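You operate a simulated robot arm through the tools that you are given. There is no shell and no other tool.

You are at the controls of a simulated robot arm. One attempt, no reset.

TASK
Charge cell five in the cradle at the volts and amps on its label.
Fine: red supply plug in before the black one, contact arm shut, all before the output goes on; switch the output off once the amps have dropped to 0.1; the other cells stay.
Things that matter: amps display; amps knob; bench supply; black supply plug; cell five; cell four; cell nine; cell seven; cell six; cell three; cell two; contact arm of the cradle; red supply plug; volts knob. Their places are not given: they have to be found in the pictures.

Only the result counts: the job must be done as asked and must still hold three seconds after the hand-in. Knocking over, shifting, dropping, spilling or breaking anything else fails it.

THE ROBOT
A 6-joint arm with a two-finger parallel gripper, fixed in place. Base frame: the origin is at the foot of the arm, x ahead of it, y to its left, z up; the work surface is at about z = 753. Lengths are in mm, angles in rad, forces in N, time in s.
Its first joint turns from -2.897 to 2.897 rad. Payload 3.43 kg.
The TCP is the grasp point between the finger pads, 34 mm short of the fingertips. In the tool frame z runs along the fingers and y along their closing line. Largest opening 128 mm; finger width 24, thickness 12; the body of the gripper, 48 by 130 mm, starts 96 mm behind the TCP.
Orientation is told as [roll, pitch, yaw] about the base's x, y, z axes, in that order, counted from this pose: with the fingers straight down and closing along the base's y, the tool's x points along the base's -x, its y along +y and its z along -z.

THE INTERFACE
- The arm moves only by the tool step_arm. Its argument "motion" is text: rows parted by semicolons, each of 7 numbers parted by spaces: the shift along the tool's x, y, z in mm, then the turn, a rotation vector about the tool's x, y, z in rad, then the gripper command, from -1 (shut) to 1 (fully open), values between in proportion. In form: tx ty tz wx wy wz fingers; .... A call has 1 to 20 rows; each row is the pose to reach, as a shift and turn from the pose commanded when the call began, along the tool's axes at that moment. Each row takes 0.2 s and may step no farther than 50 mm and 0.15 rad from the row before; otherwise, or with a gripper value out of range, the whole call is refused. A pose out of reach is approached as far as the arm can. The call stops where the force on the tool passes 40 N (or 10 N more than at its start, if that is more) or the arm is blocked; 0.2 s more then pass. The fingers move at their own pace (about 153 mm/s each) and stop on an object; they squeeze with about 25 N. The grip force told is the motor's: it shows also when the fingers shut on nothing. Time passes only in rows, and 0.2 s behind the last, so rows that repeat a pose let the fingers close. It gives the time, the measured TCP pose, the force on the tool (base axes), the opening and the grip force at its end, in the units of the frame above (readings bear some noise), with the torque about the TCP (base axes, N m) and any sound that the robot's microphone picked up.
- Cameras (640 x 400 px; columns grow to the right, rows downward): "scene" is fixed at [399.2, 642.3, 1540.7]; the picture's right is [-0.48, -0.88, 0.00], its down [-0.70, 0.38, -0.61] and it looks along [0.54, -0.29, -0.79] (base axes); focal length 331 px, centre (320, 200). "wrist" rides on the gripper at [76, -11, -160] in the tool frame; the picture's right is [0.15, 0.99, 0.00], its down [-0.88, 0.13, -0.46] and it looks along [-0.45, 0.07, 0.89] (tool axes); focal length 234 px, centre (320, 200).
- snapshot(camera): a new picture of that camera. It takes no simulated time.
- pixel_to_xyz(camera, pixels): there is no depth. For up to 12 entries [column, row, z] of the newest picture of that camera ("zoom" is the newest enlarged one), the place [x, y] in the base frame at which the ray of that pixel passes the height z, good to about 3 mm, but the place of the scene camera against the robot may be out by one fixed shift of up to 12 mm in any direction. It takes no simulated time.
- inspect(camera, box): a new picture of the part [left, top, right, bottom] of that camera's present view, enlarged. It takes no simulated time.
- finish_job(): hands the job in; it is judged then, once.

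Unless the task says otherwise, let go and move clear before handing in.

The tools are called after "Request:" by a JSON object that holds its "fn" and its "kwargs". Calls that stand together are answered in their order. step_arm: Moves the arm, as the interface text tells. Its arguments: {"type":"object","properties":{"motion":{"type":"string"}},"required":["motion"]} The other tools are called the same way: snapshot (camera) takes a picture; pixel_to_xyz (camera, pixels) gives the place at which the rays of pixels pass given heights; inspect (camera, box) takes an enlarged picture of a part of a camera's view; finish_job () hands the job in.

At the start:

```text
time_s: 0.0
eef_pos: [709.6, 222.5, 1095.7]
orientation: [-0.002, -0.001, 0.0]
wrist_force: [0.4, 0.8, -0.3]
torque: [0.05, 0.01, -0.01]
grip_width: 128.3
gripper_force: 0.0
```

scene: 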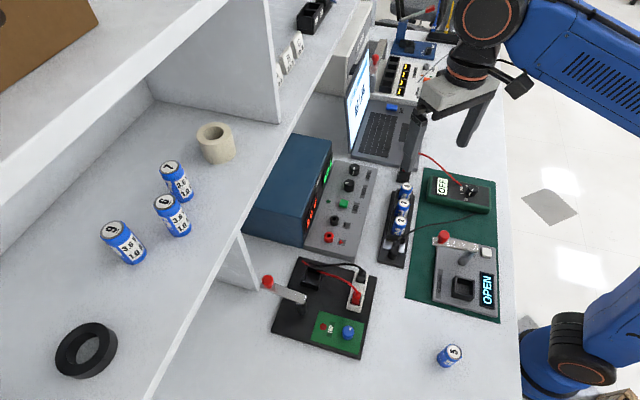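
wrist: 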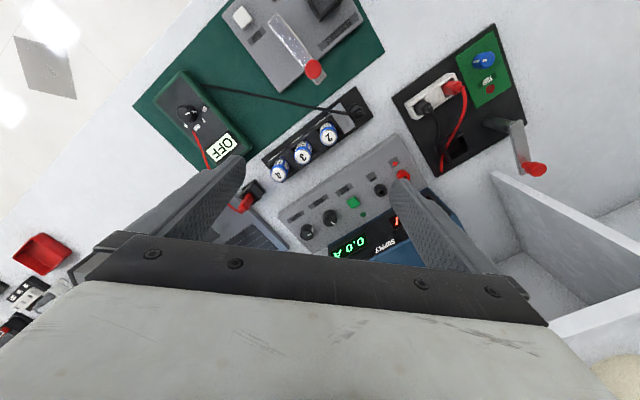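

The scene shows a standing cell near pixel (449,355), probably cell five, with the bench supply near (310,190) and the cradle near (325,305). I'll enlarge these areas before moving.

Request:
{"fn": "inspect", "kwargs": {"camera": "scene", "box": [240, 240, 400, 370]}}

Request:
{"fn": "inspect", "kwargs": {"camera": "scene", "box": [410, 320, 490, 390]}}

Request:
{"fn": "inspect", "kwargs": {"camera": "scene", "box": [240, 120, 400, 270]}}

Request:
{"fn": "inspect", "kwargs": {"camera": "wrist", "box": [380, 20, 560, 190]}}

Request:
{"fn": "inspect", "kwargs": {"camera": "wrist", "box": [270, 130, 450, 270]}}

```text
3.08 times, centred on (320, 305) of scene
```

zoom: 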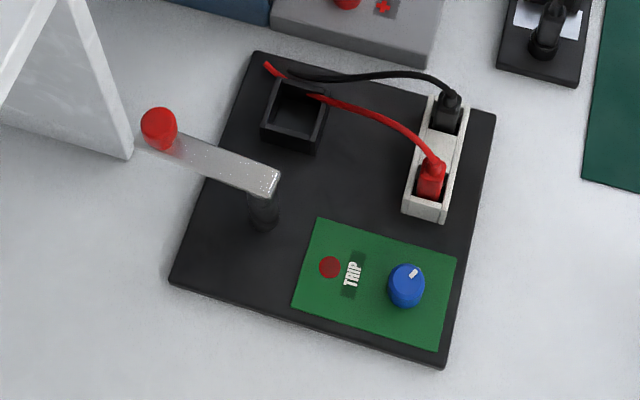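

```text
5.71 times, centred on (450, 355) of scene
```

zoom: 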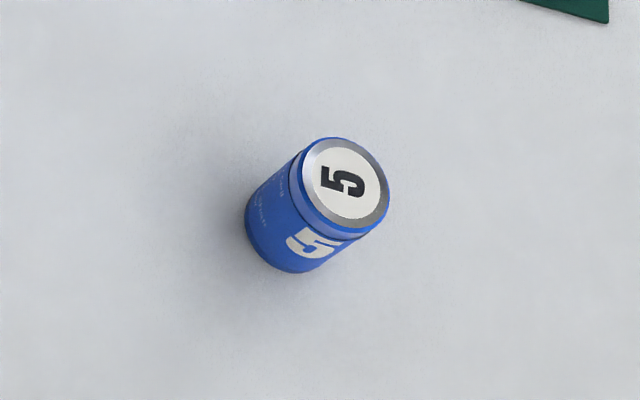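

```text
2.67 times, centred on (320, 195) of scene
```

zoom: 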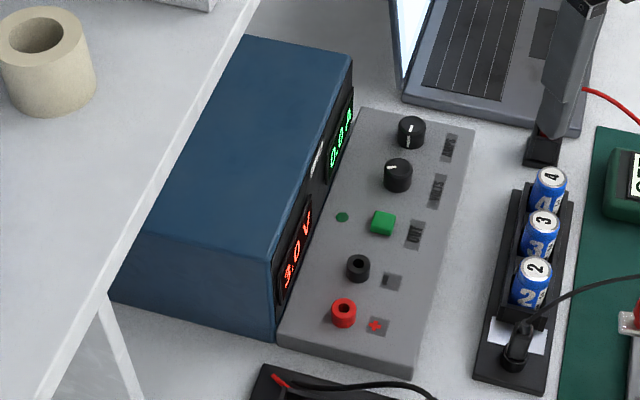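

```text
2.35 times, centred on (470, 105) of wrist
```

zoom: 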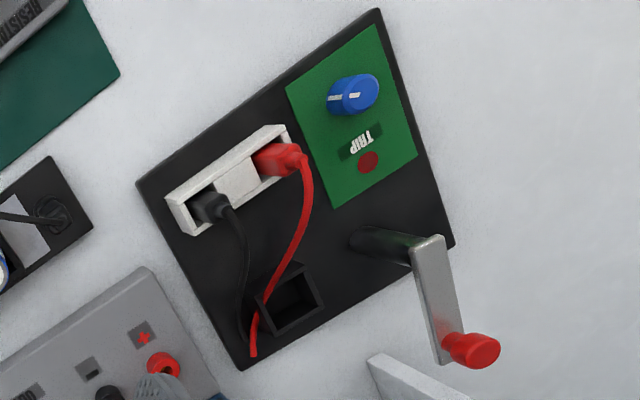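

```text
2.86 times, centred on (360, 200) of wrist
```

zoom: 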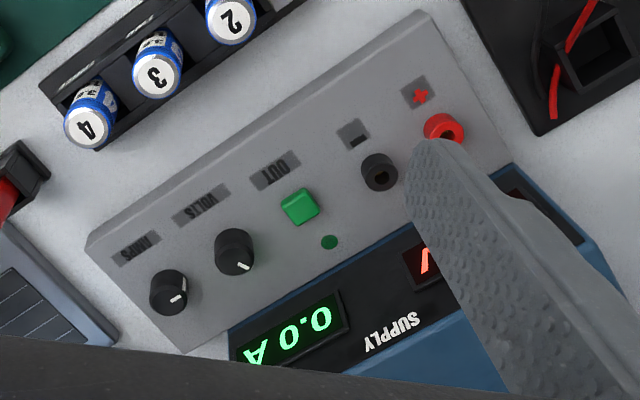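

The zooms show cell five, standing, with its number towards the camera. They also show the supply with AMPS and VOLTS knobs, an OUT button and black and red sockets, and the cradle with parked red and black plugs, a pocket and the contact arm. I'll get first positions from both cameras.

Request:
{"fn": "pixel_to_xyz", "kwargs": {"camera": "scene", "pixels": [[454.4, 352.9, 803], [444.4, 362, 753], [311.9, 275.8, 770], [356.4, 297.9, 790], [361.6, 274.2, 790], [301.2, 309.9, 770], [267.4, 280.6, 850], [328.6, 236.2, 790], [334.2, 220.1, 790], [343.6, 203.2, 790], [349.2, 184.9, 790], [354.1, 169.2, 790]]}}

Request:
{"fn": "inspect", "kwargs": {"camera": "wrist", "box": [0, 0, 640, 400]}}

Request:
{"fn": "pixel_to_xyz", "kwargs": {"camera": "wrist", "pixels": [[403, 174, 790], [381, 190, 790], [353, 202, 790], [330, 217, 790], [307, 231, 790], [458, 145, 770], [453, 87, 790], [425, 107, 790], [491, 122, 770], [535, 169, 850], [490, 60, 770], [535, 169, 800]]}}

```text
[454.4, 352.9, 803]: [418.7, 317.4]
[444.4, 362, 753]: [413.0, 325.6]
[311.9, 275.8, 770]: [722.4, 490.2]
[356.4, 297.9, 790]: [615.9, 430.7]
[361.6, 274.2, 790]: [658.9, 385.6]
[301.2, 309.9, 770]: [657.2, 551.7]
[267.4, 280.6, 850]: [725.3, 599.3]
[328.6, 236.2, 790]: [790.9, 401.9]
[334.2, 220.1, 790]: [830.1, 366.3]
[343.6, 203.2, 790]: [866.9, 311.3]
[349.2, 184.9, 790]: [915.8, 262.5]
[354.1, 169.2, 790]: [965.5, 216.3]
```

```text
1.00 times, centred on (320, 200) of wrist (not enlarged: the box is as wide or as high as the picture)
```

zoom: 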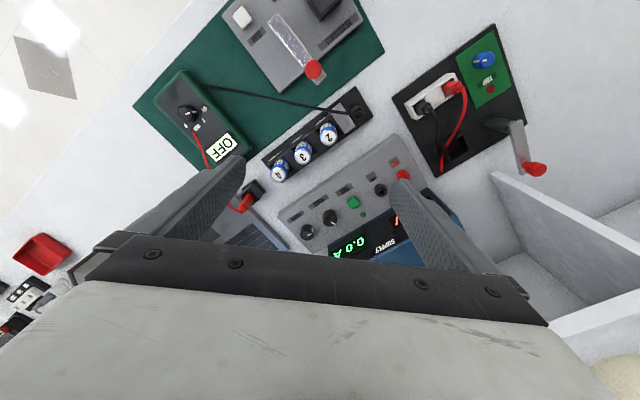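

```text
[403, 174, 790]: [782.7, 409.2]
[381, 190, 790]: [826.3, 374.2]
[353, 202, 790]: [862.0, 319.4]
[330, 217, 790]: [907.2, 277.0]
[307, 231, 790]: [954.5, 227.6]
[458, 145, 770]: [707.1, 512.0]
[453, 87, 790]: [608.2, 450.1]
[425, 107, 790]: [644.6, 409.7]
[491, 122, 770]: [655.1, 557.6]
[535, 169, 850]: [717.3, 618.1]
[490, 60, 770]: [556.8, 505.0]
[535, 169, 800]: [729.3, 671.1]
```

Both cameras agree to about 10 mm, and I'll trust the wrist camera more. Next I'll enlarge cell five's side label around pixel (441,352) and the readable cell labels.

Request:
{"fn": "inspect", "kwargs": {"camera": "scene", "box": [434, 342, 466, 370]}}

Request:
{"fn": "inspect", "kwargs": {"camera": "scene", "box": [95, 150, 205, 270]}}

Request:
{"fn": "inspect", "kwargs": {"camera": "wrist", "box": [255, 80, 385, 190]}}

Request:
{"fn": "inspect", "kwargs": {"camera": "scene", "box": [400, 150, 520, 330]}}

```text
14.29 times, centred on (450, 356) of scene
```

zoom: 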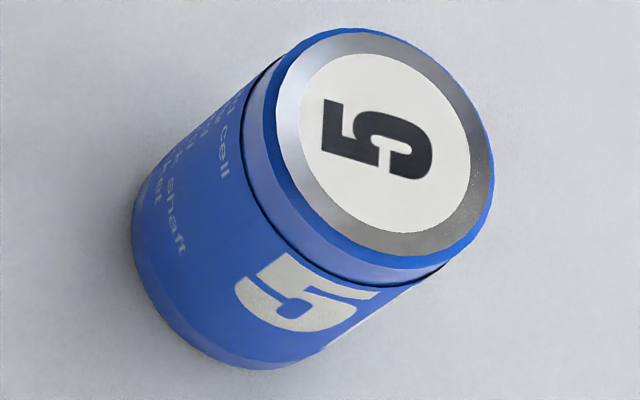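

```text
3.33 times, centred on (150, 210) of scene
```

zoom: 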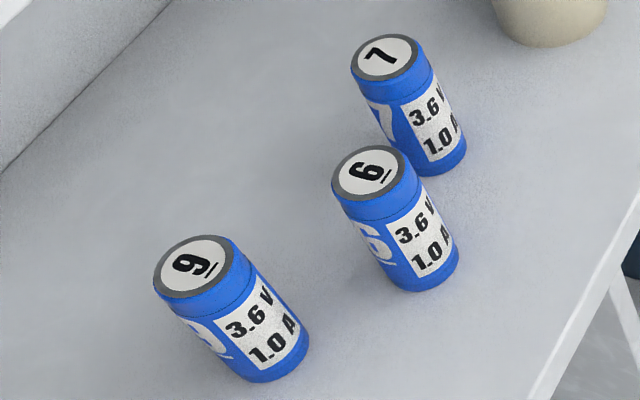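

```text
3.64 times, centred on (320, 135) of wrist
```

zoom: 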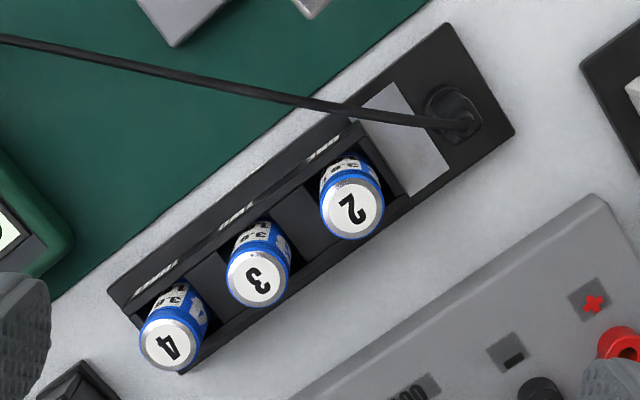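

```text
2.22 times, centred on (460, 240) of scene
```

zoom: 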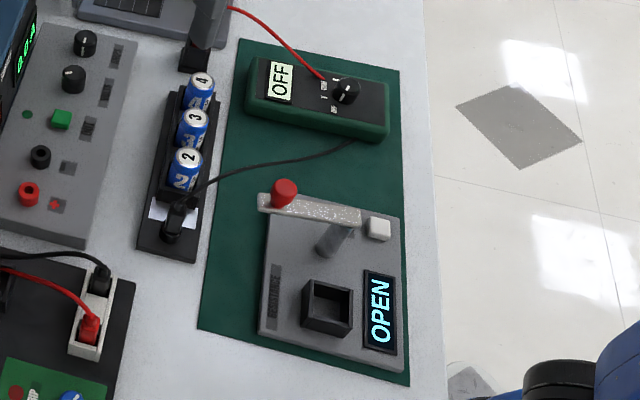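

Cells 6, 7 and 9 all carry their label to the right of the number. On cell five the label must therefore face -x/-y, away from the scene camera. I'll take the wrist camera to the base side of cell five to read it.

Request:
{"fn": "step_arm", "kwargs": {"motion": "43 7 18 0 0 0 1; 86 14 36 0 0 0 1; 129 21 54 0 0 0 1; 172 28 72 0 0 0 1; 215 35 90 0 0 0 1; 258 42 108 0 0 0 1; 301 49 126 0 0 0 1; 344 56 144 0 0 0 1; 387 63 162 0 0 0 1; 430 70 180 0 0 0 1"}}

Request:
{"fn": "snapshot", "kwargs": {"camera": "wrist"}}

Request:
{"fn": "snapshot", "kwargs": {"camera": "scene"}}

```text
time_s: 2.2
eef_pos: [279.5, 293.4, 914.8]
orientation: [0.001, 0.0, 0.001]
wrist_force: [0.3, -0.3, -0.6]
torque: [0.0, 0.02, -0.01]
grip_width: 128.2
gripper_force: 0.1
```

```text
taken
```

wrist: 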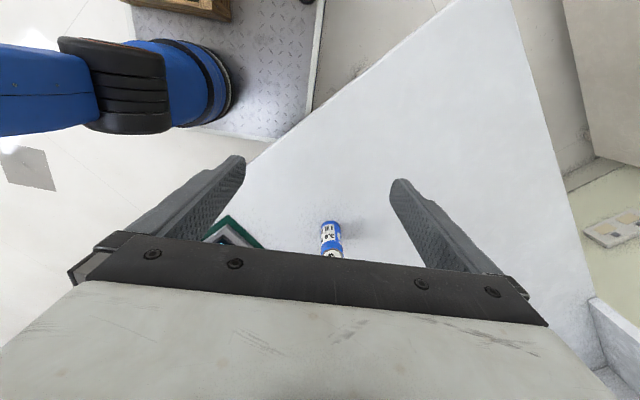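

```text
taken
```

scene: 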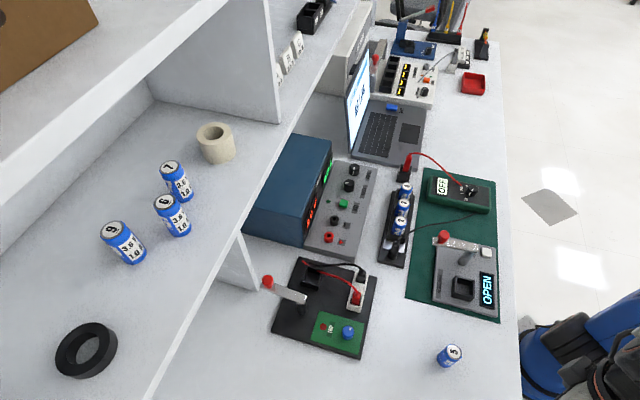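

The wrist view shows cell five's side at (330,235), with a white label. I'll enlarge it.

Request:
{"fn": "inspect", "kwargs": {"camera": "wrist", "box": [310, 212, 354, 262]}}

Request:
{"fn": "pixel_to_xyz", "kwargs": {"camera": "wrist", "pixels": [[329, 223, 753], [332, 255, 803]]}}

```text
8.00 times, centred on (332, 237) of wrist
```

zoom: 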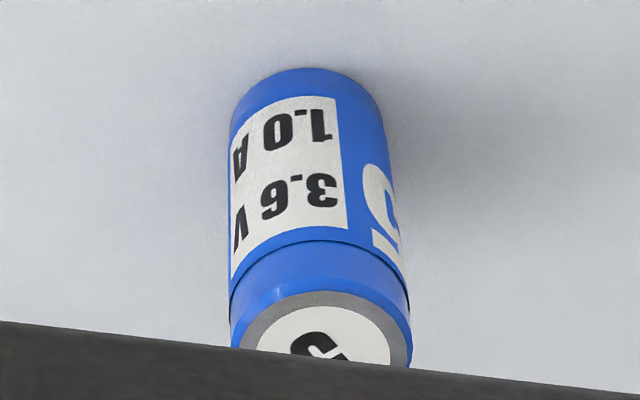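

```text
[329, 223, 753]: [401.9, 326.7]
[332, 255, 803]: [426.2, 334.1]
```

The label looks like 3.6 V and 1.0 A, seen upside down. I'll enlarge once more to be sure of the digits.

Request:
{"fn": "inspect", "kwargs": {"camera": "wrist", "box": [318, 222, 340, 248]}}

Request:
{"fn": "inspect", "kwargs": {"camera": "scene", "box": [305, 140, 385, 250]}}

Request:
{"fn": "inspect", "kwargs": {"camera": "scene", "box": [305, 290, 385, 360]}}

```text
15.38 times, centred on (329, 235) of wrist
```

zoom: 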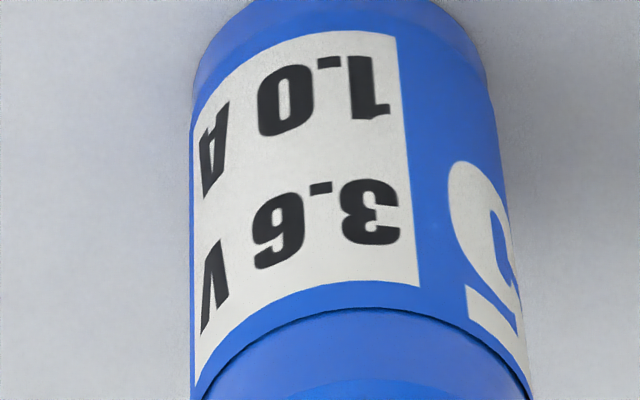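

```text
3.64 times, centred on (345, 195) of scene
```

zoom: 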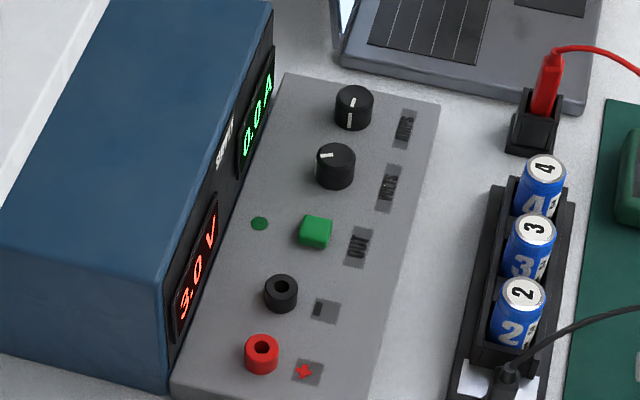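

```text
5.71 times, centred on (345, 325) of scene
```

zoom: 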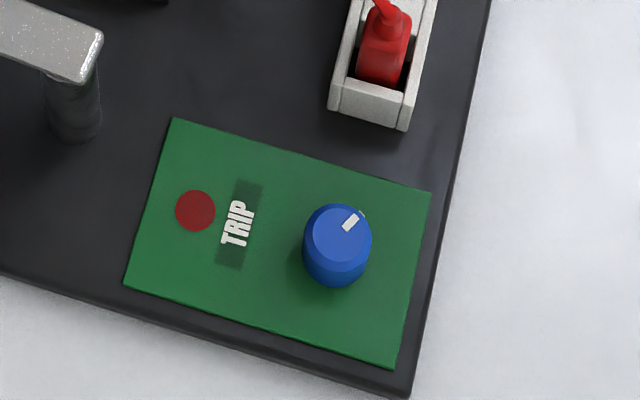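

Cell five's label reads 3.6 V and 1.0 A. The supply shows 3.0 V and 0.0 A. Now I'll fix the cell's position and height from its base and top ellipses.

Request:
{"fn": "pixel_to_xyz", "kwargs": {"camera": "wrist", "pixels": [[330.3, 228.7, 753], [330.1, 220.5, 753], [332.3, 256.7, 793], [332.3, 256.7, 803], [332.3, 256.7, 813], [332.3, 256.7, 823]]}}

Request:
{"fn": "pixel_to_xyz", "kwargs": {"camera": "scene", "pixels": [[454.4, 353.2, 803], [454.4, 353.2, 813], [454.4, 353.2, 823]]}}

```text
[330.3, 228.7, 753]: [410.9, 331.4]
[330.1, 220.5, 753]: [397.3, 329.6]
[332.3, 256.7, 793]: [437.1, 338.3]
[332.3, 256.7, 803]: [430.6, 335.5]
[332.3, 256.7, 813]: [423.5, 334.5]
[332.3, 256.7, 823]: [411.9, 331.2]
```

```text
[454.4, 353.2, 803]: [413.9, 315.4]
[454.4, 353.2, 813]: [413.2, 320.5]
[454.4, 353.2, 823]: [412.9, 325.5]
```

The cell stands at about (411,331), roughly 32 mm across and 70 mm tall. Next I'll find where the shelf edge runs, so I keep clear of it.

Request:
{"fn": "pixel_to_xyz", "kwargs": {"camera": "scene", "pixels": [[150, 390, 1150], [230, 240, 1150], [295, 117, 1150], [355, 18, 1150], [258, 290, 753], [243, 235, 753], [150, 390, 1000], [230, 240, 1000], [295, 117, 1000], [330, 140, 850], [250, 240, 753], [303, 247, 850]]}}

Request:
{"fn": "inspect", "kwargs": {"camera": "scene", "box": [130, 100, 330, 400]}}

```text
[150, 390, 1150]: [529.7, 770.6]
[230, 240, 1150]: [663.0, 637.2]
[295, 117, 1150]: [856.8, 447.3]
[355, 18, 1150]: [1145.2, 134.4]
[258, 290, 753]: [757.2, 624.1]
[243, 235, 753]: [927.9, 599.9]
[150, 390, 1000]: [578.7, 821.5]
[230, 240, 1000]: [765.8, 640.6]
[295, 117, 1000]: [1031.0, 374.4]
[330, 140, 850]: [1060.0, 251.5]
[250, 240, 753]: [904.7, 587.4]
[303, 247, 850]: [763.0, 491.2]
```

```text
1.33 times, centred on (230, 250) of scene
```

zoom: 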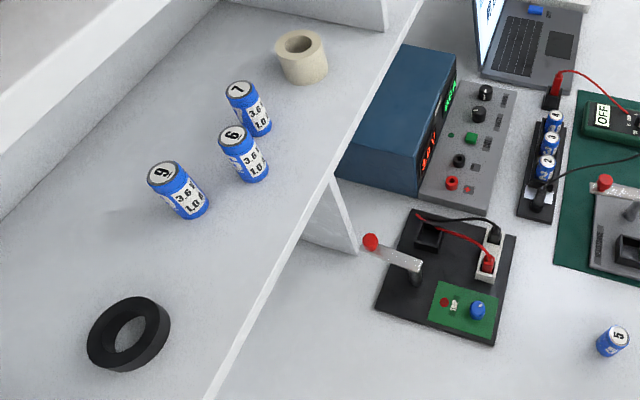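

The shelf front edge runs along x+y≈1300 at about z 1150, so I must stay on the near side of it. I'll go to a survey pose above the cradle and supply at about (740,330,1050).

Request:
{"fn": "step_arm", "kwargs": {"motion": "-46 3.7 -13.5 0 0 0 1; -92 7.3 -27 0 0 0 1; -138 11 -40.5 0 0 0 1; -184 14.6 -54 0 0 0 1; -230 18.3 -67.5 0 0 0 1; -276 22 -81 0 0 0 1; -322 25.6 -94.5 0 0 0 1; -368 29.3 -108 0 0 0 1; -414 33 -121.5 0 0 0 1; -460 36.6 -135 0 0 0 1"}}

Request:
{"fn": "snapshot", "kwargs": {"camera": "wrist"}}

Request:
{"fn": "snapshot", "kwargs": {"camera": "scene"}}

```text
time_s: 4.4
eef_pos: [739.5, 328.0, 1051.9]
orientation: [0.002, -0.002, 0.0]
wrist_force: [0.2, 0.1, 0.7]
torque: [0.07, -0.07, 0.01]
grip_width: 127.9
gripper_force: 0.0
```

```text
taken
```

wrist: 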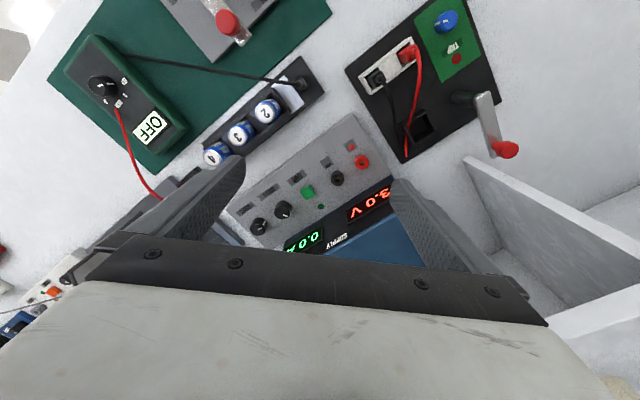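

```text
taken
```

scene: 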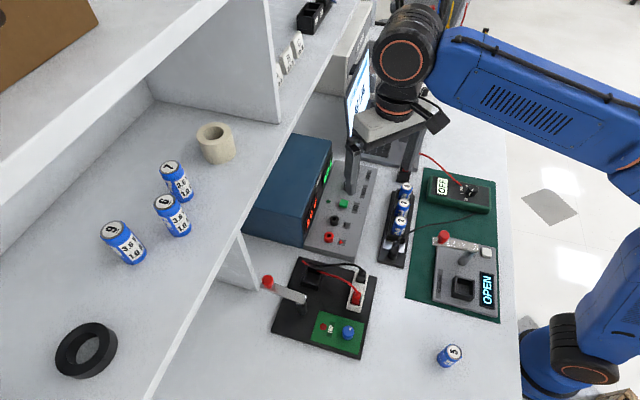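

Request:
{"fn": "inspect", "kwargs": {"camera": "wrist", "box": [230, 110, 400, 260]}}

Request:
{"fn": "inspect", "kwargs": {"camera": "wrist", "box": [345, 0, 525, 170]}}

Request:
{"fn": "inspect", "kwargs": {"camera": "wrist", "box": [440, 80, 640, 400]}}

```text
2.67 times, centred on (315, 185) of wrist
```

zoom: 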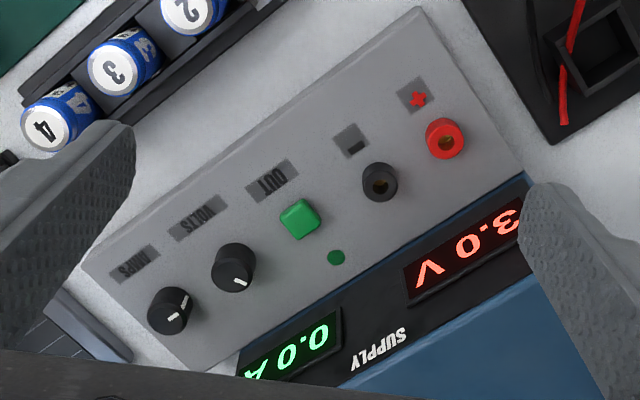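

```text
2.35 times, centred on (435, 85) of wrist
```

zoom: 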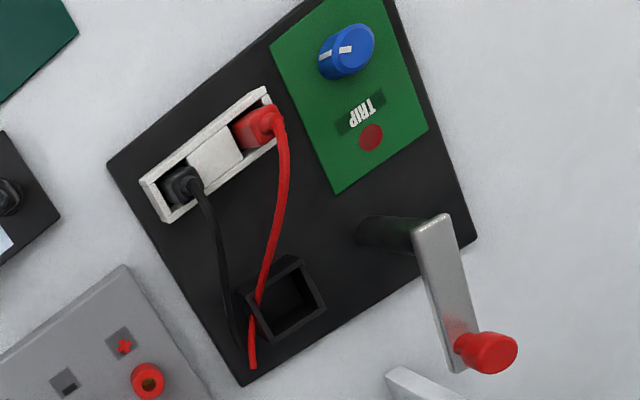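

```text
1.25 times, centred on (540, 240) of wrist
```

zoom: 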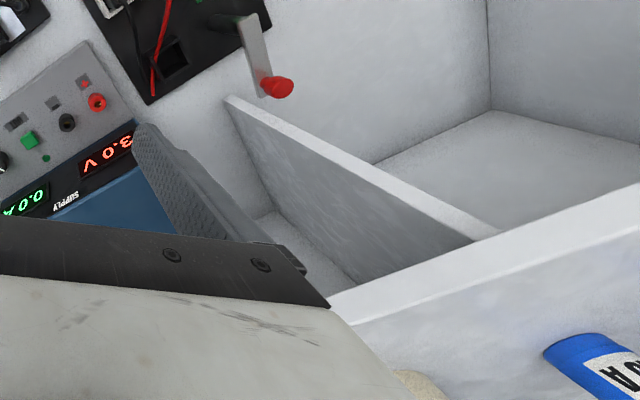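

The wrist view shows the panel, which lies at about 45° in the base frame, with plugs, pocket and contact arm all rotated the same way. I'll yaw the tool about +0.75 rad to line up with it and look at the panel again.

Request:
{"fn": "step_arm", "kwargs": {"motion": "-11 -16 0 0 0 -0.15 1; -22 -32 0 0 0 -0.3 1; -33 -48 0 0 0 -0.45 1; -44 -64 0 0 0 -0.6 1; -55 -78 0 0 0 -0.75 1; -55 -78 0 0 0 -0.75 1"}}

Request:
{"fn": "snapshot", "kwargs": {"camera": "wrist"}}

Request:
{"fn": "inspect", "kwargs": {"camera": "wrist", "box": [230, 130, 410, 245]}}

```text
time_s: 5.8
eef_pos: [795.6, 250.9, 1050.6]
orientation: [0.0, 0.001, 0.752]
wrist_force: [0.6, -0.1, -0.5]
torque: [-0.02, 0.02, 0.06]
grip_width: 127.9
gripper_force: 0.0
```

```text
taken
```

wrist: 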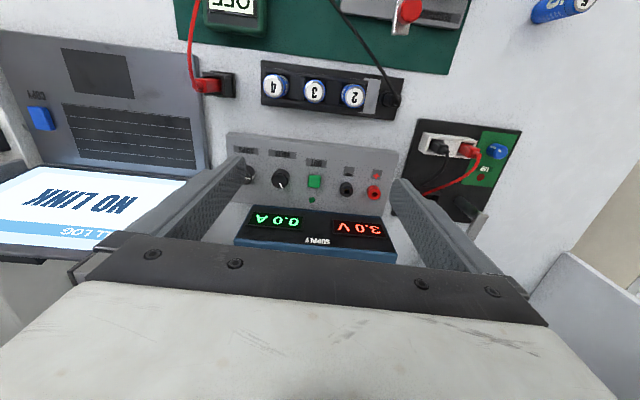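

```text
3.48 times, centred on (320, 188) of wrist
```

zoom: 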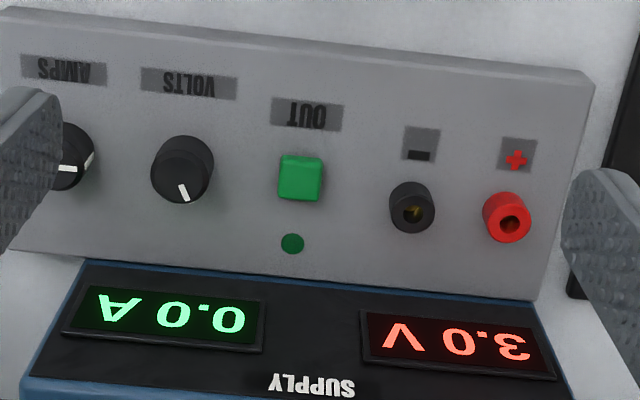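

The panel reads, left to right, AMPS knob, VOLTS knob, OUT button, black socket, red socket. It shows 0.0 A and 3.0 V. I'll get the positions from this pose at two heights so I can triangulate against the first view.

Request:
{"fn": "pixel_to_xyz", "kwargs": {"camera": "wrist", "pixels": [[374.6, 194.3, 790], [374.6, 194.3, 800], [346.7, 190.9, 790], [314.0, 181.4, 790], [281, 182, 790], [281, 182, 800], [250, 177, 790], [466, 152, 790], [440, 146, 790], [464, 205, 790], [353, 91, 800], [274, 82, 800]]}}

Request:
{"fn": "inspect", "kwargs": {"camera": "wrist", "box": [410, 110, 530, 260]}}

Request:
{"fn": "inspect", "kwargs": {"camera": "wrist", "box": [255, 160, 305, 200]}}

```text
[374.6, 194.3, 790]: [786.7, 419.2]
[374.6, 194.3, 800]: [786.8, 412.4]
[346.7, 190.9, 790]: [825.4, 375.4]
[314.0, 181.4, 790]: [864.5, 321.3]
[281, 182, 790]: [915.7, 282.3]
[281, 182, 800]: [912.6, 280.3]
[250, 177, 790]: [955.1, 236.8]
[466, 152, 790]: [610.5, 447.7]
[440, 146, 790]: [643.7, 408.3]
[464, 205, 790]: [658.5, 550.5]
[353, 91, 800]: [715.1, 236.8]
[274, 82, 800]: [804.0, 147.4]
```

```text
2.67 times, centred on (470, 185) of wrist
```

zoom: 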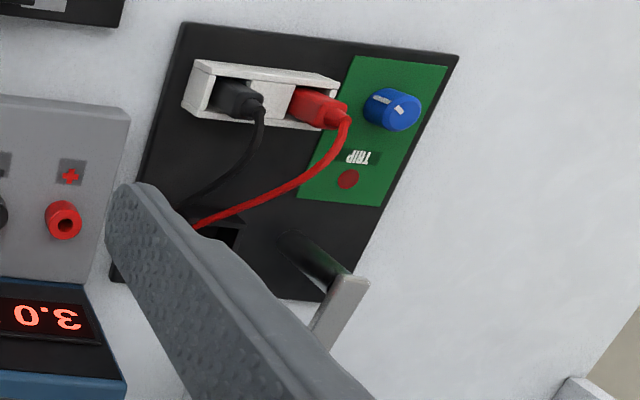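

```text
10.00 times, centred on (280, 180) of wrist
```

zoom: 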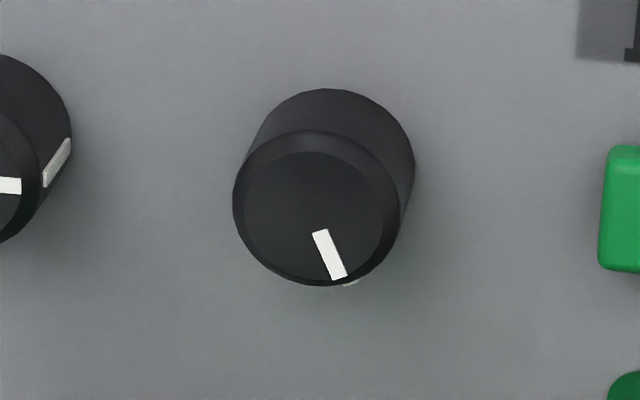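

The volts knob's white mark points down-right at zoom (330,255), and the plugs stand upright in the white holder. Before going lower I'll measure the shelf's front edge with the wrist camera, since the wrist has to work close to it.

Request:
{"fn": "inspect", "kwargs": {"camera": "wrist", "box": [520, 200, 640, 360]}}

Request:
{"fn": "inspect", "kwargs": {"camera": "scene", "box": [215, 90, 315, 300]}}

```text
2.50 times, centred on (580, 280) of wrist
```

zoom: 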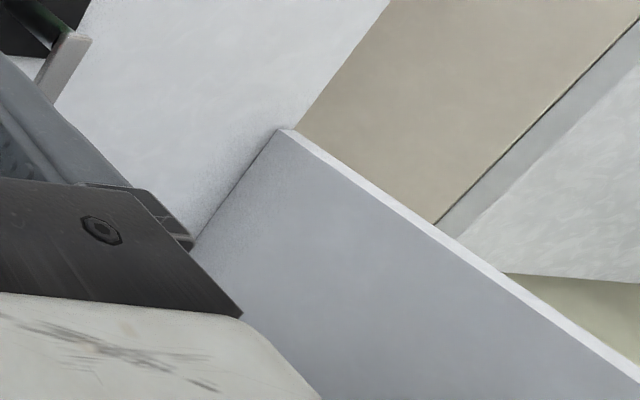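

```text
1.90 times, centred on (265, 195) of scene
```

zoom: 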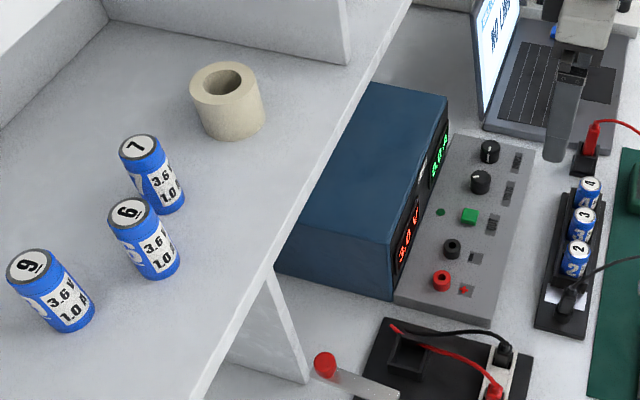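

From the two views the shelf slab is at about z 1088–1103, with its front edge along x+y≈1335. That leaves about 80–100 mm of clearance beyond the pocket and panel. Now I'll take a closer look at the cradle.

Request:
{"fn": "step_arm", "kwargs": {"motion": "-2.6 41 17 0 0 0 1; -5.2 82 34 0 0 0 1; -7.8 122 50 0 0 0 1; -10.4 163 67 0 0 0 1; -13 204 84 0 0 0 1; -15.5 244 100 0 0 0 1; -15.5 244 100 0 0 0 1"}}

Request:
{"fn": "snapshot", "kwargs": {"camera": "wrist"}}

Request:
{"fn": "inspect", "kwargs": {"camera": "wrist", "box": [230, 60, 420, 250]}}

```text
time_s: 7.4
eef_pos: [640.6, 442.7, 950.2]
orientation: [0.0, 0.0, 0.752]
wrist_force: [-0.1, 0.1, -0.5]
torque: [-0.05, -0.01, 0.02]
grip_width: 127.9
gripper_force: 0.1
```

```text
taken
```

wrist: 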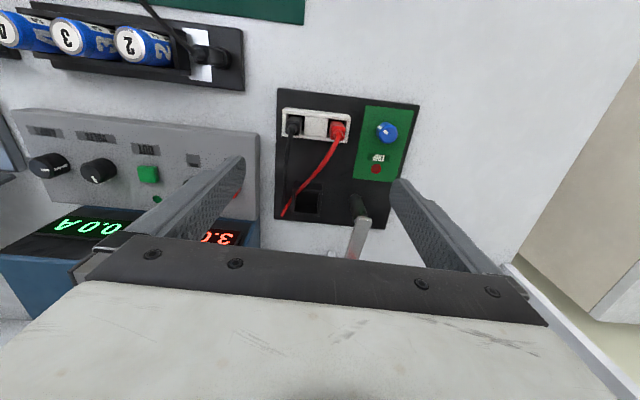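

```text
2.11 times, centred on (325, 155) of wrist
```

zoom: 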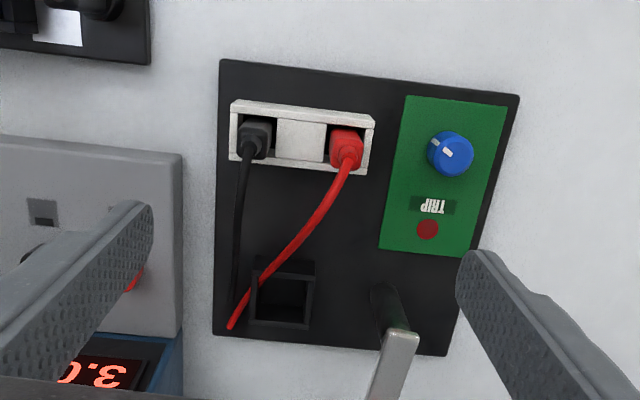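

The cradle is visible: plug holder at (315,125), pocket at (308,200), post at (360,200). I'll enlarge these parts.

Request:
{"fn": "inspect", "kwargs": {"camera": "wrist", "box": [275, 100, 360, 150]}}

Request:
{"fn": "inspect", "kwargs": {"camera": "wrist", "box": [270, 165, 390, 245]}}

Request:
{"fn": "pixel_to_xyz", "kwargs": {"camera": "wrist", "pixels": [[307, 204, 790], [292, 126, 800], [337, 130, 800], [365, 222, 840], [279, 90, 753], [418, 106, 753], [275, 218, 753], [383, 229, 753], [286, 108, 780], [350, 116, 780]]}}

```text
7.53 times, centred on (318, 125) of wrist
```

zoom: 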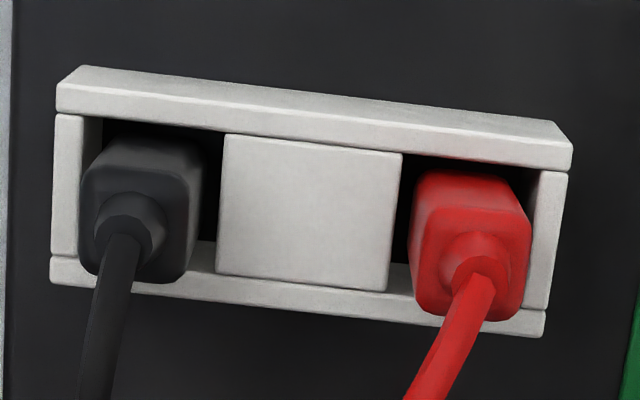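

```text
5.00 times, centred on (330, 205) of wrist
```

zoom: 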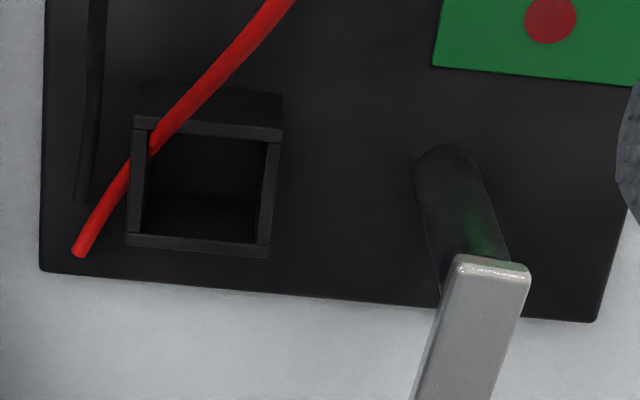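

```text
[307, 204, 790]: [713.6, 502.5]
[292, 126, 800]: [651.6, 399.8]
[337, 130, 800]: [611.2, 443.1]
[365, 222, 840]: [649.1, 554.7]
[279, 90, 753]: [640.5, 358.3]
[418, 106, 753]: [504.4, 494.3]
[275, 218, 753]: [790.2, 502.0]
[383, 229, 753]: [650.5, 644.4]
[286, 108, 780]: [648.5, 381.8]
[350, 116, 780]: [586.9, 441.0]
```

The pocket is about 37 mm inside, at about (713,502), and the red lead lies over its corner. I'll move the plugs first so the leads are clear of it. First I'll measure the pocket edges in this zoom for exact yaw and centre.

Request:
{"fn": "pixel_to_xyz", "kwargs": {"camera": "zoom", "pixels": [[133, 120, 790], [282, 130, 790], [126, 240, 790], [270, 250, 790], [148, 135, 790], [267, 142, 790], [147, 233, 790], [257, 241, 790], [43, 268, 760], [593, 320, 760], [525, 265, 850], [456, 258, 850]]}}

```text
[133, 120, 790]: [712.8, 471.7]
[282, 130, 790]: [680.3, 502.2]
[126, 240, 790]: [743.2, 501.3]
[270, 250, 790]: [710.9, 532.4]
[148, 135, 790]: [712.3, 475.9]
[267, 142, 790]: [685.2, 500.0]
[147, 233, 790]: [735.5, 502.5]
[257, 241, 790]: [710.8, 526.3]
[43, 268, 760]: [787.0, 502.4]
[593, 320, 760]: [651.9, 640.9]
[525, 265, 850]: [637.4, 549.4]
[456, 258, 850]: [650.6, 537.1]
```

The pocket edges lie at 45°, so a tool yaw of 0.785 matches. I'll move over the red plug at about (611,444) for a closer look.

Request:
{"fn": "step_arm", "kwargs": {"motion": "10.3 10.6 30 0 0 -0.017 1; 20.7 21.2 60 0 0 -0.033 1; 20.7 21.2 60 0 0 -0.033 1"}}

Request:
{"fn": "snapshot", "kwargs": {"camera": "wrist"}}

Request:
{"fn": "inspect", "kwargs": {"camera": "wrist", "box": [260, 140, 380, 220]}}

```text
time_s: 8.2
eef_pos: [610.0, 443.1, 890.5]
orientation: [0.0, -0.001, 0.785]
wrist_force: [0.6, 0.0, -0.7]
torque: [0.03, -0.05, 0.04]
grip_width: 128.1
gripper_force: 0.0
```

```text
taken
```

wrist: 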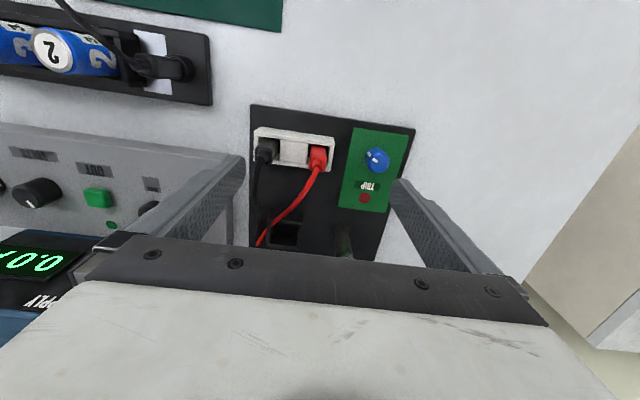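

```text
5.00 times, centred on (320, 180) of wrist
```

zoom: 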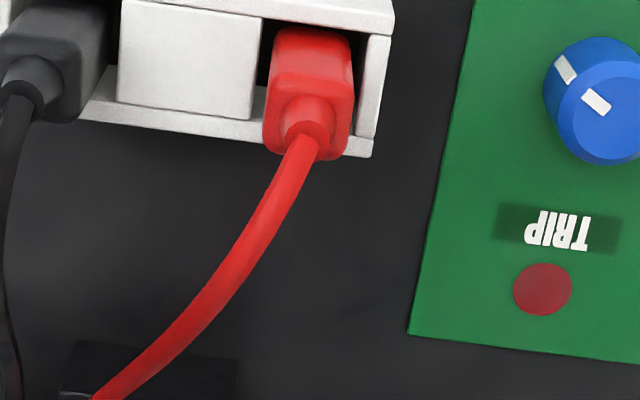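

The red plug sits at (318,158), where a point right under the TCP should appear. I'll query its position at several heights and compare with the previous view.

Request:
{"fn": "pixel_to_xyz", "kwargs": {"camera": "wrist", "pixels": [[318, 159, 790], [318, 159, 800], [318, 159, 810], [318, 152, 790], [266.5, 153, 790], [266.5, 153, 800], [291, 150, 780]]}}

Request:
{"fn": "inspect", "kwargs": {"camera": "wrist", "box": [245, 120, 345, 180]}}

Request:
{"fn": "inspect", "kwargs": {"camera": "scene", "box": [340, 255, 380, 315]}}

```text
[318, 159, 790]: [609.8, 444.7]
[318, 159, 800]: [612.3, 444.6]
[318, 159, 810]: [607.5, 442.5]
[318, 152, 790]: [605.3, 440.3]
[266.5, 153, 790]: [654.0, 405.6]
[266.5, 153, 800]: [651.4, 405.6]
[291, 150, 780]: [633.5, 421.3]
```

```text
6.40 times, centred on (295, 150) of wrist
```

zoom: 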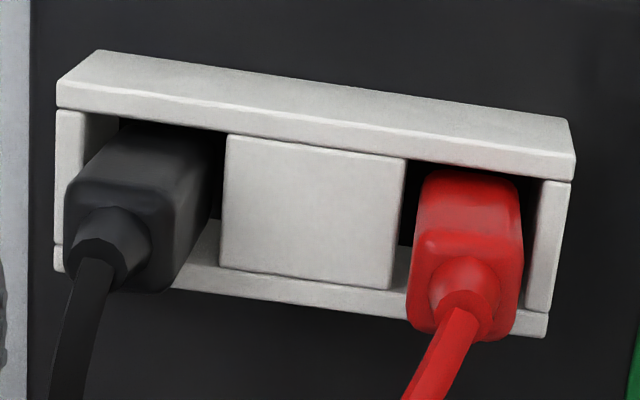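

```text
6.67 times, centred on (360, 285) of scene
```

zoom: 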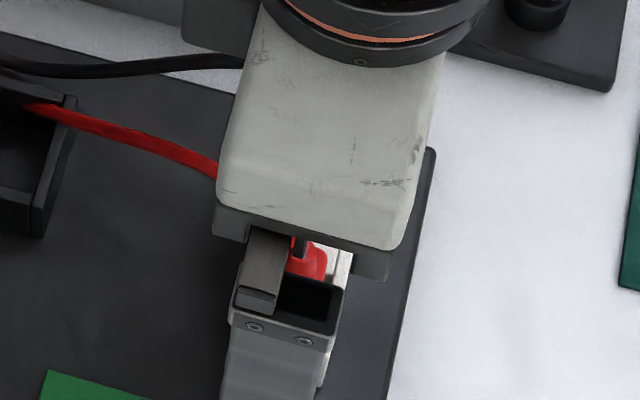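

The two views put the red plug's top centre at about (610.5,442) and z≈820, and the black plug's at about (650.5,403.5). I'll back off so the scene camera can show the plug and holder heights.

Request:
{"fn": "step_arm", "kwargs": {"motion": "50 0 0 0 0 0 1; 100 0 0 0 0 0 1; 150 0 0 0 0 0 1; 200 0 0 0 0 0 1; 200 0 0 0 0 0 1"}}

Request:
{"fn": "snapshot", "kwargs": {"camera": "scene"}}

Request:
{"fn": "inspect", "kwargs": {"camera": "scene", "box": [340, 255, 380, 315]}}

Request:
{"fn": "inspect", "kwargs": {"camera": "scene", "box": [255, 255, 335, 330]}}

Request:
{"fn": "inspect", "kwargs": {"camera": "scene", "box": [310, 205, 350, 255]}}

Request:
{"fn": "snapshot", "kwargs": {"camera": "wrist"}}

```text
time_s: 9.4
eef_pos: [467.2, 300.8, 889.6]
orientation: [0.001, 0.0, 0.784]
wrist_force: [-0.5, -1.1, 0.3]
torque: [0.02, 0.0, 0.02]
grip_width: 128.0
gripper_force: 0.1
```

```text
taken
```

scene: 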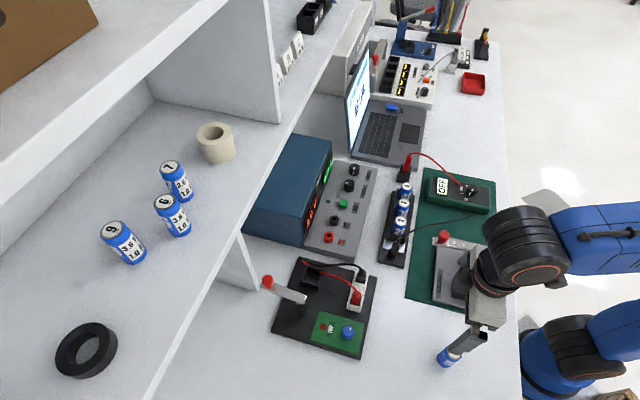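

```text
6.67 times, centred on (360, 285) of scene
```

zoom: 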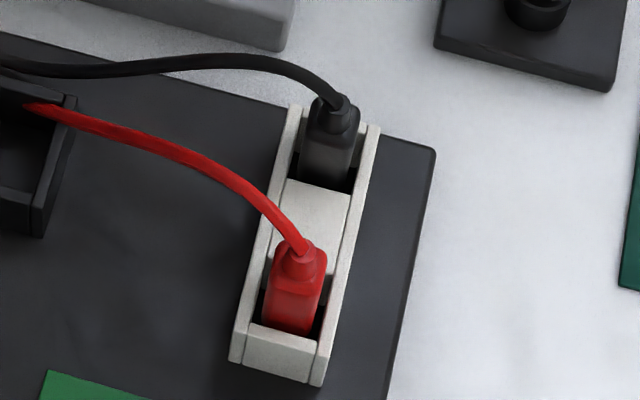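

```text
5.33 times, centred on (295, 292) of scene
```

zoom: 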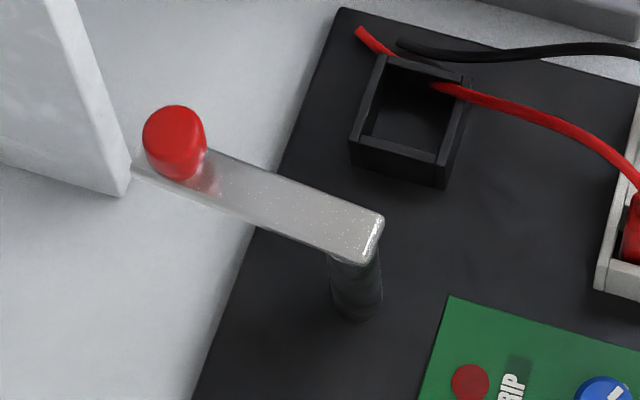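

```text
8.00 times, centred on (330, 230) of scene
```

zoom: 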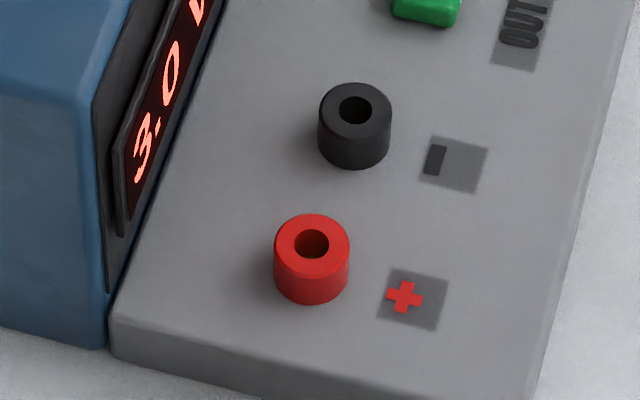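

```text
taken
```

wrist: 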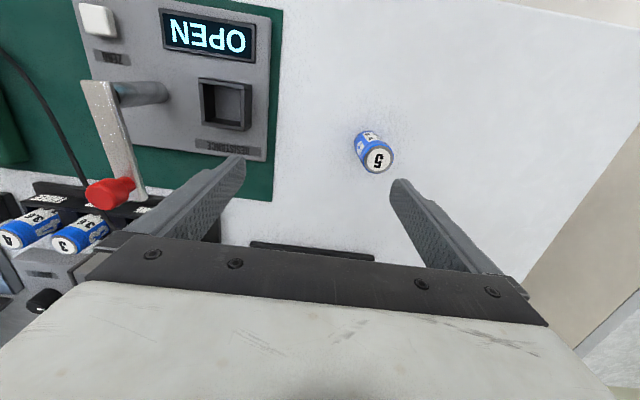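

The scene zoom shows the plug standing clear of the holder and the sockets as round collars with central holes. I'll query these pixels at several heights and match them to the wrist-derived xy to get the z values.

Request:
{"fn": "pixel_to_xyz", "kwargs": {"camera": "scene", "pixels": [[357, 294.7, 800], [357, 294.7, 820], [357, 294.7, 840], [360.75, 307.2, 780], [360.75, 307.2, 800], [360, 313, 760], [328.9, 235.5, 790], [334.3, 218.8, 790], [309.3, 278.5, 785], [365, 336, 753], [305, 300, 850], [267.5, 280, 860]]}}

Request:
{"fn": "inspect", "kwargs": {"camera": "scene", "box": [345, 270, 370, 320]}}

```text
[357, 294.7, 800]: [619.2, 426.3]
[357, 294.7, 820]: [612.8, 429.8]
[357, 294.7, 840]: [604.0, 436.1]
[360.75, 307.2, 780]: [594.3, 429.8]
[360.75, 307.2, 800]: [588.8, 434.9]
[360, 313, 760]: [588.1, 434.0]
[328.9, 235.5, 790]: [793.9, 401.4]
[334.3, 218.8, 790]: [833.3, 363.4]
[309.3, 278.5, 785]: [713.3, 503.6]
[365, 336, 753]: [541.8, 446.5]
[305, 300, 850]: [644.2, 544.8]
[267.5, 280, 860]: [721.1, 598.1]
```

```text
8.00 times, centred on (358, 295) of scene
```

zoom: 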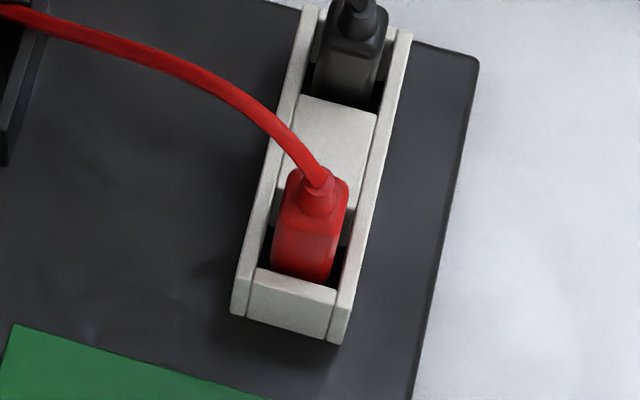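

The end piece of the holder is ambiguous, so I'll enlarge it strongly along with the plug face.

Request:
{"fn": "inspect", "kwargs": {"camera": "scene", "box": [345, 296, 367, 342]}}

Request:
{"fn": "inspect", "kwargs": {"camera": "scene", "box": [346, 285, 366, 310]}}

Request:
{"fn": "inspect", "kwargs": {"camera": "scene", "box": [322, 225, 340, 245]}}

```text
8.70 times, centred on (356, 319) of scene
```

zoom: 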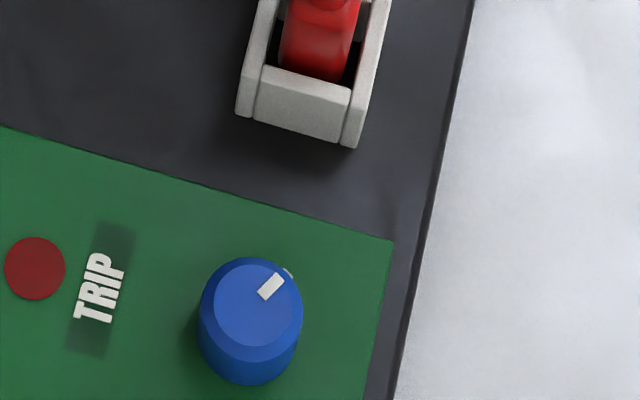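

```text
16.00 times, centred on (356, 298) of scene
```

zoom: 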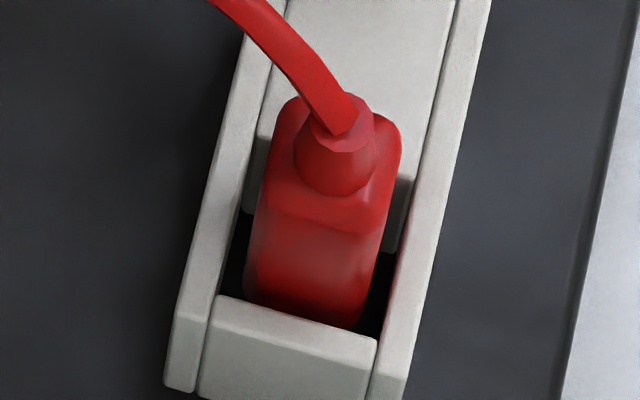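

```text
16.00 times, centred on (331, 235) of scene
```

zoom: 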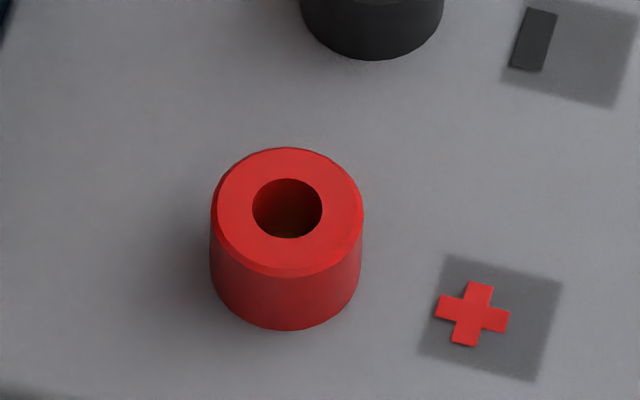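

The scale puts the holder top at about z 793, the red plug's body top at about z 821, and the socket collars at about z 793. Next I'll measure both sockets from close above before fetching any plug.

Request:
{"fn": "step_arm", "kwargs": {"motion": "-38 -19 -5 0 0 0 1; -76 -38 -10 0 0 0 1; -114 -57 -15 0 0 0 1; -152 -76 -20 0 0 0 1; -190 -95 -25 0 0 0 1; -228 -114 -30 0 0 0 1; -266 -133 -35 0 0 0 1; -304 -152 -40 0 0 0 1; -304 -152 -40 0 0 0 1"}}

Request:
{"fn": "snapshot", "kwargs": {"camera": "wrist"}}

Request:
{"fn": "inspect", "kwargs": {"camera": "wrist", "box": [250, 130, 390, 230]}}

Request:
{"fn": "snapshot", "kwargs": {"camera": "scene"}}

```text
time_s: 11.4
eef_pos: [788.6, 407.7, 931.7]
orientation: [-0.001, 0.0, 0.784]
wrist_force: [-0.1, 0.5, -0.3]
torque: [0.03, 0.01, -0.02]
grip_width: 127.9
gripper_force: 0.0
```

```text
taken
```

wrist: 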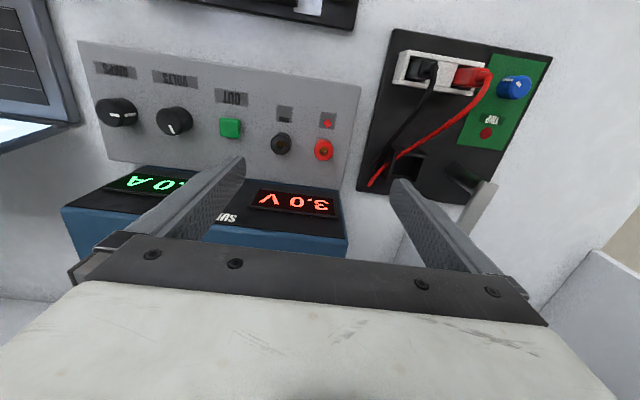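

```text
4.00 times, centred on (320, 180) of wrist
```

zoom: 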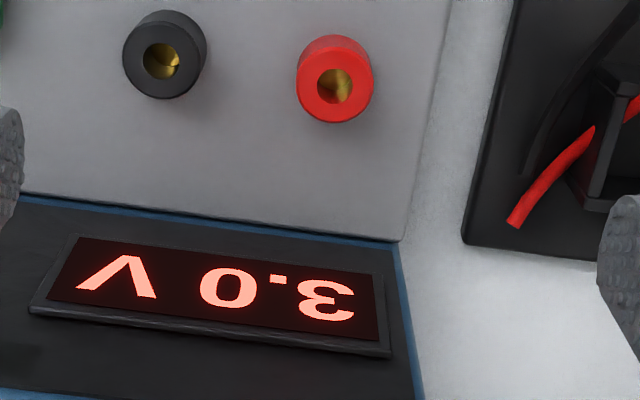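

```text
taken
```

scene: 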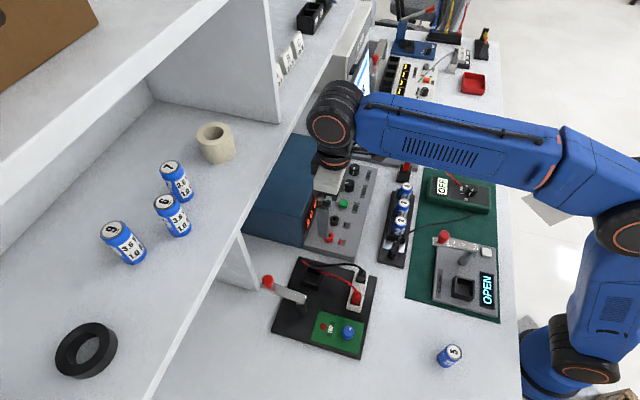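

The socket holes sit at px (323.8,151.5) and (280.3,145.3). That gives red (787,416) and black (827,376) at z≈793, with the yaw well aligned. Now I'll go above the red plug with a narrower opening, because the black plug is only 57 mm away.

Request:
{"fn": "step_arm", "kwargs": {"motion": "25.5 37.5 5 0 0 0 0.5; 51 75 10 0 0 0 0; 76.5 112.5 20 0 0 0 -0.2; 102 150 31 0 0 0 -0.2; 102 150 31 0 0 0 -0.2"}}

Request:
{"fn": "snapshot", "kwargs": {"camera": "wrist"}}

Request:
{"fn": "inspect", "kwargs": {"camera": "wrist", "box": [250, 120, 390, 220]}}

```text
time_s: 12.6
eef_pos: [609.4, 441.9, 901.8]
orientation: [0.001, 0.0, 0.782]
wrist_force: [-0.1, 0.4, 0.3]
torque: [0.02, 0.0, 0.0]
grip_width: 51.0
gripper_force: 0.1
```

```text
taken
```

wrist: 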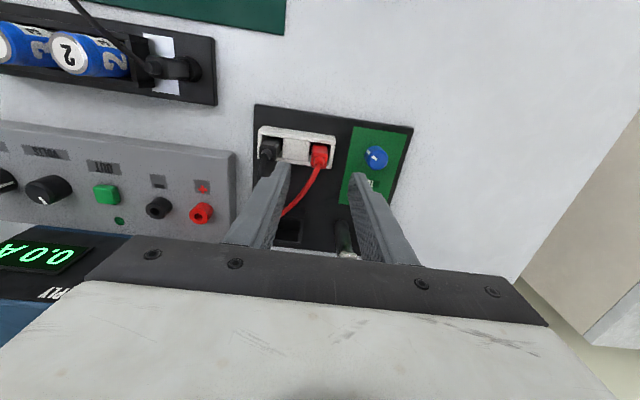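

```text
4.00 times, centred on (320, 170) of wrist
```

zoom: 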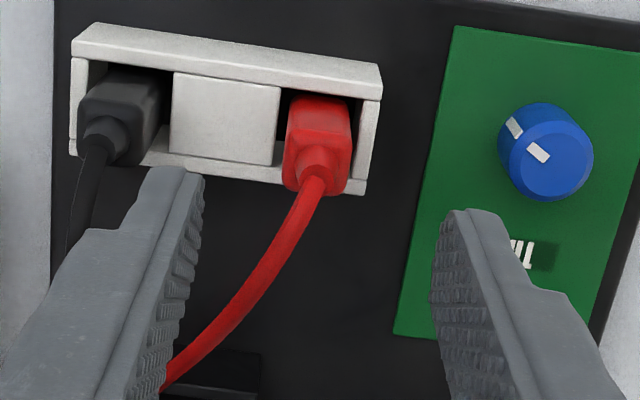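

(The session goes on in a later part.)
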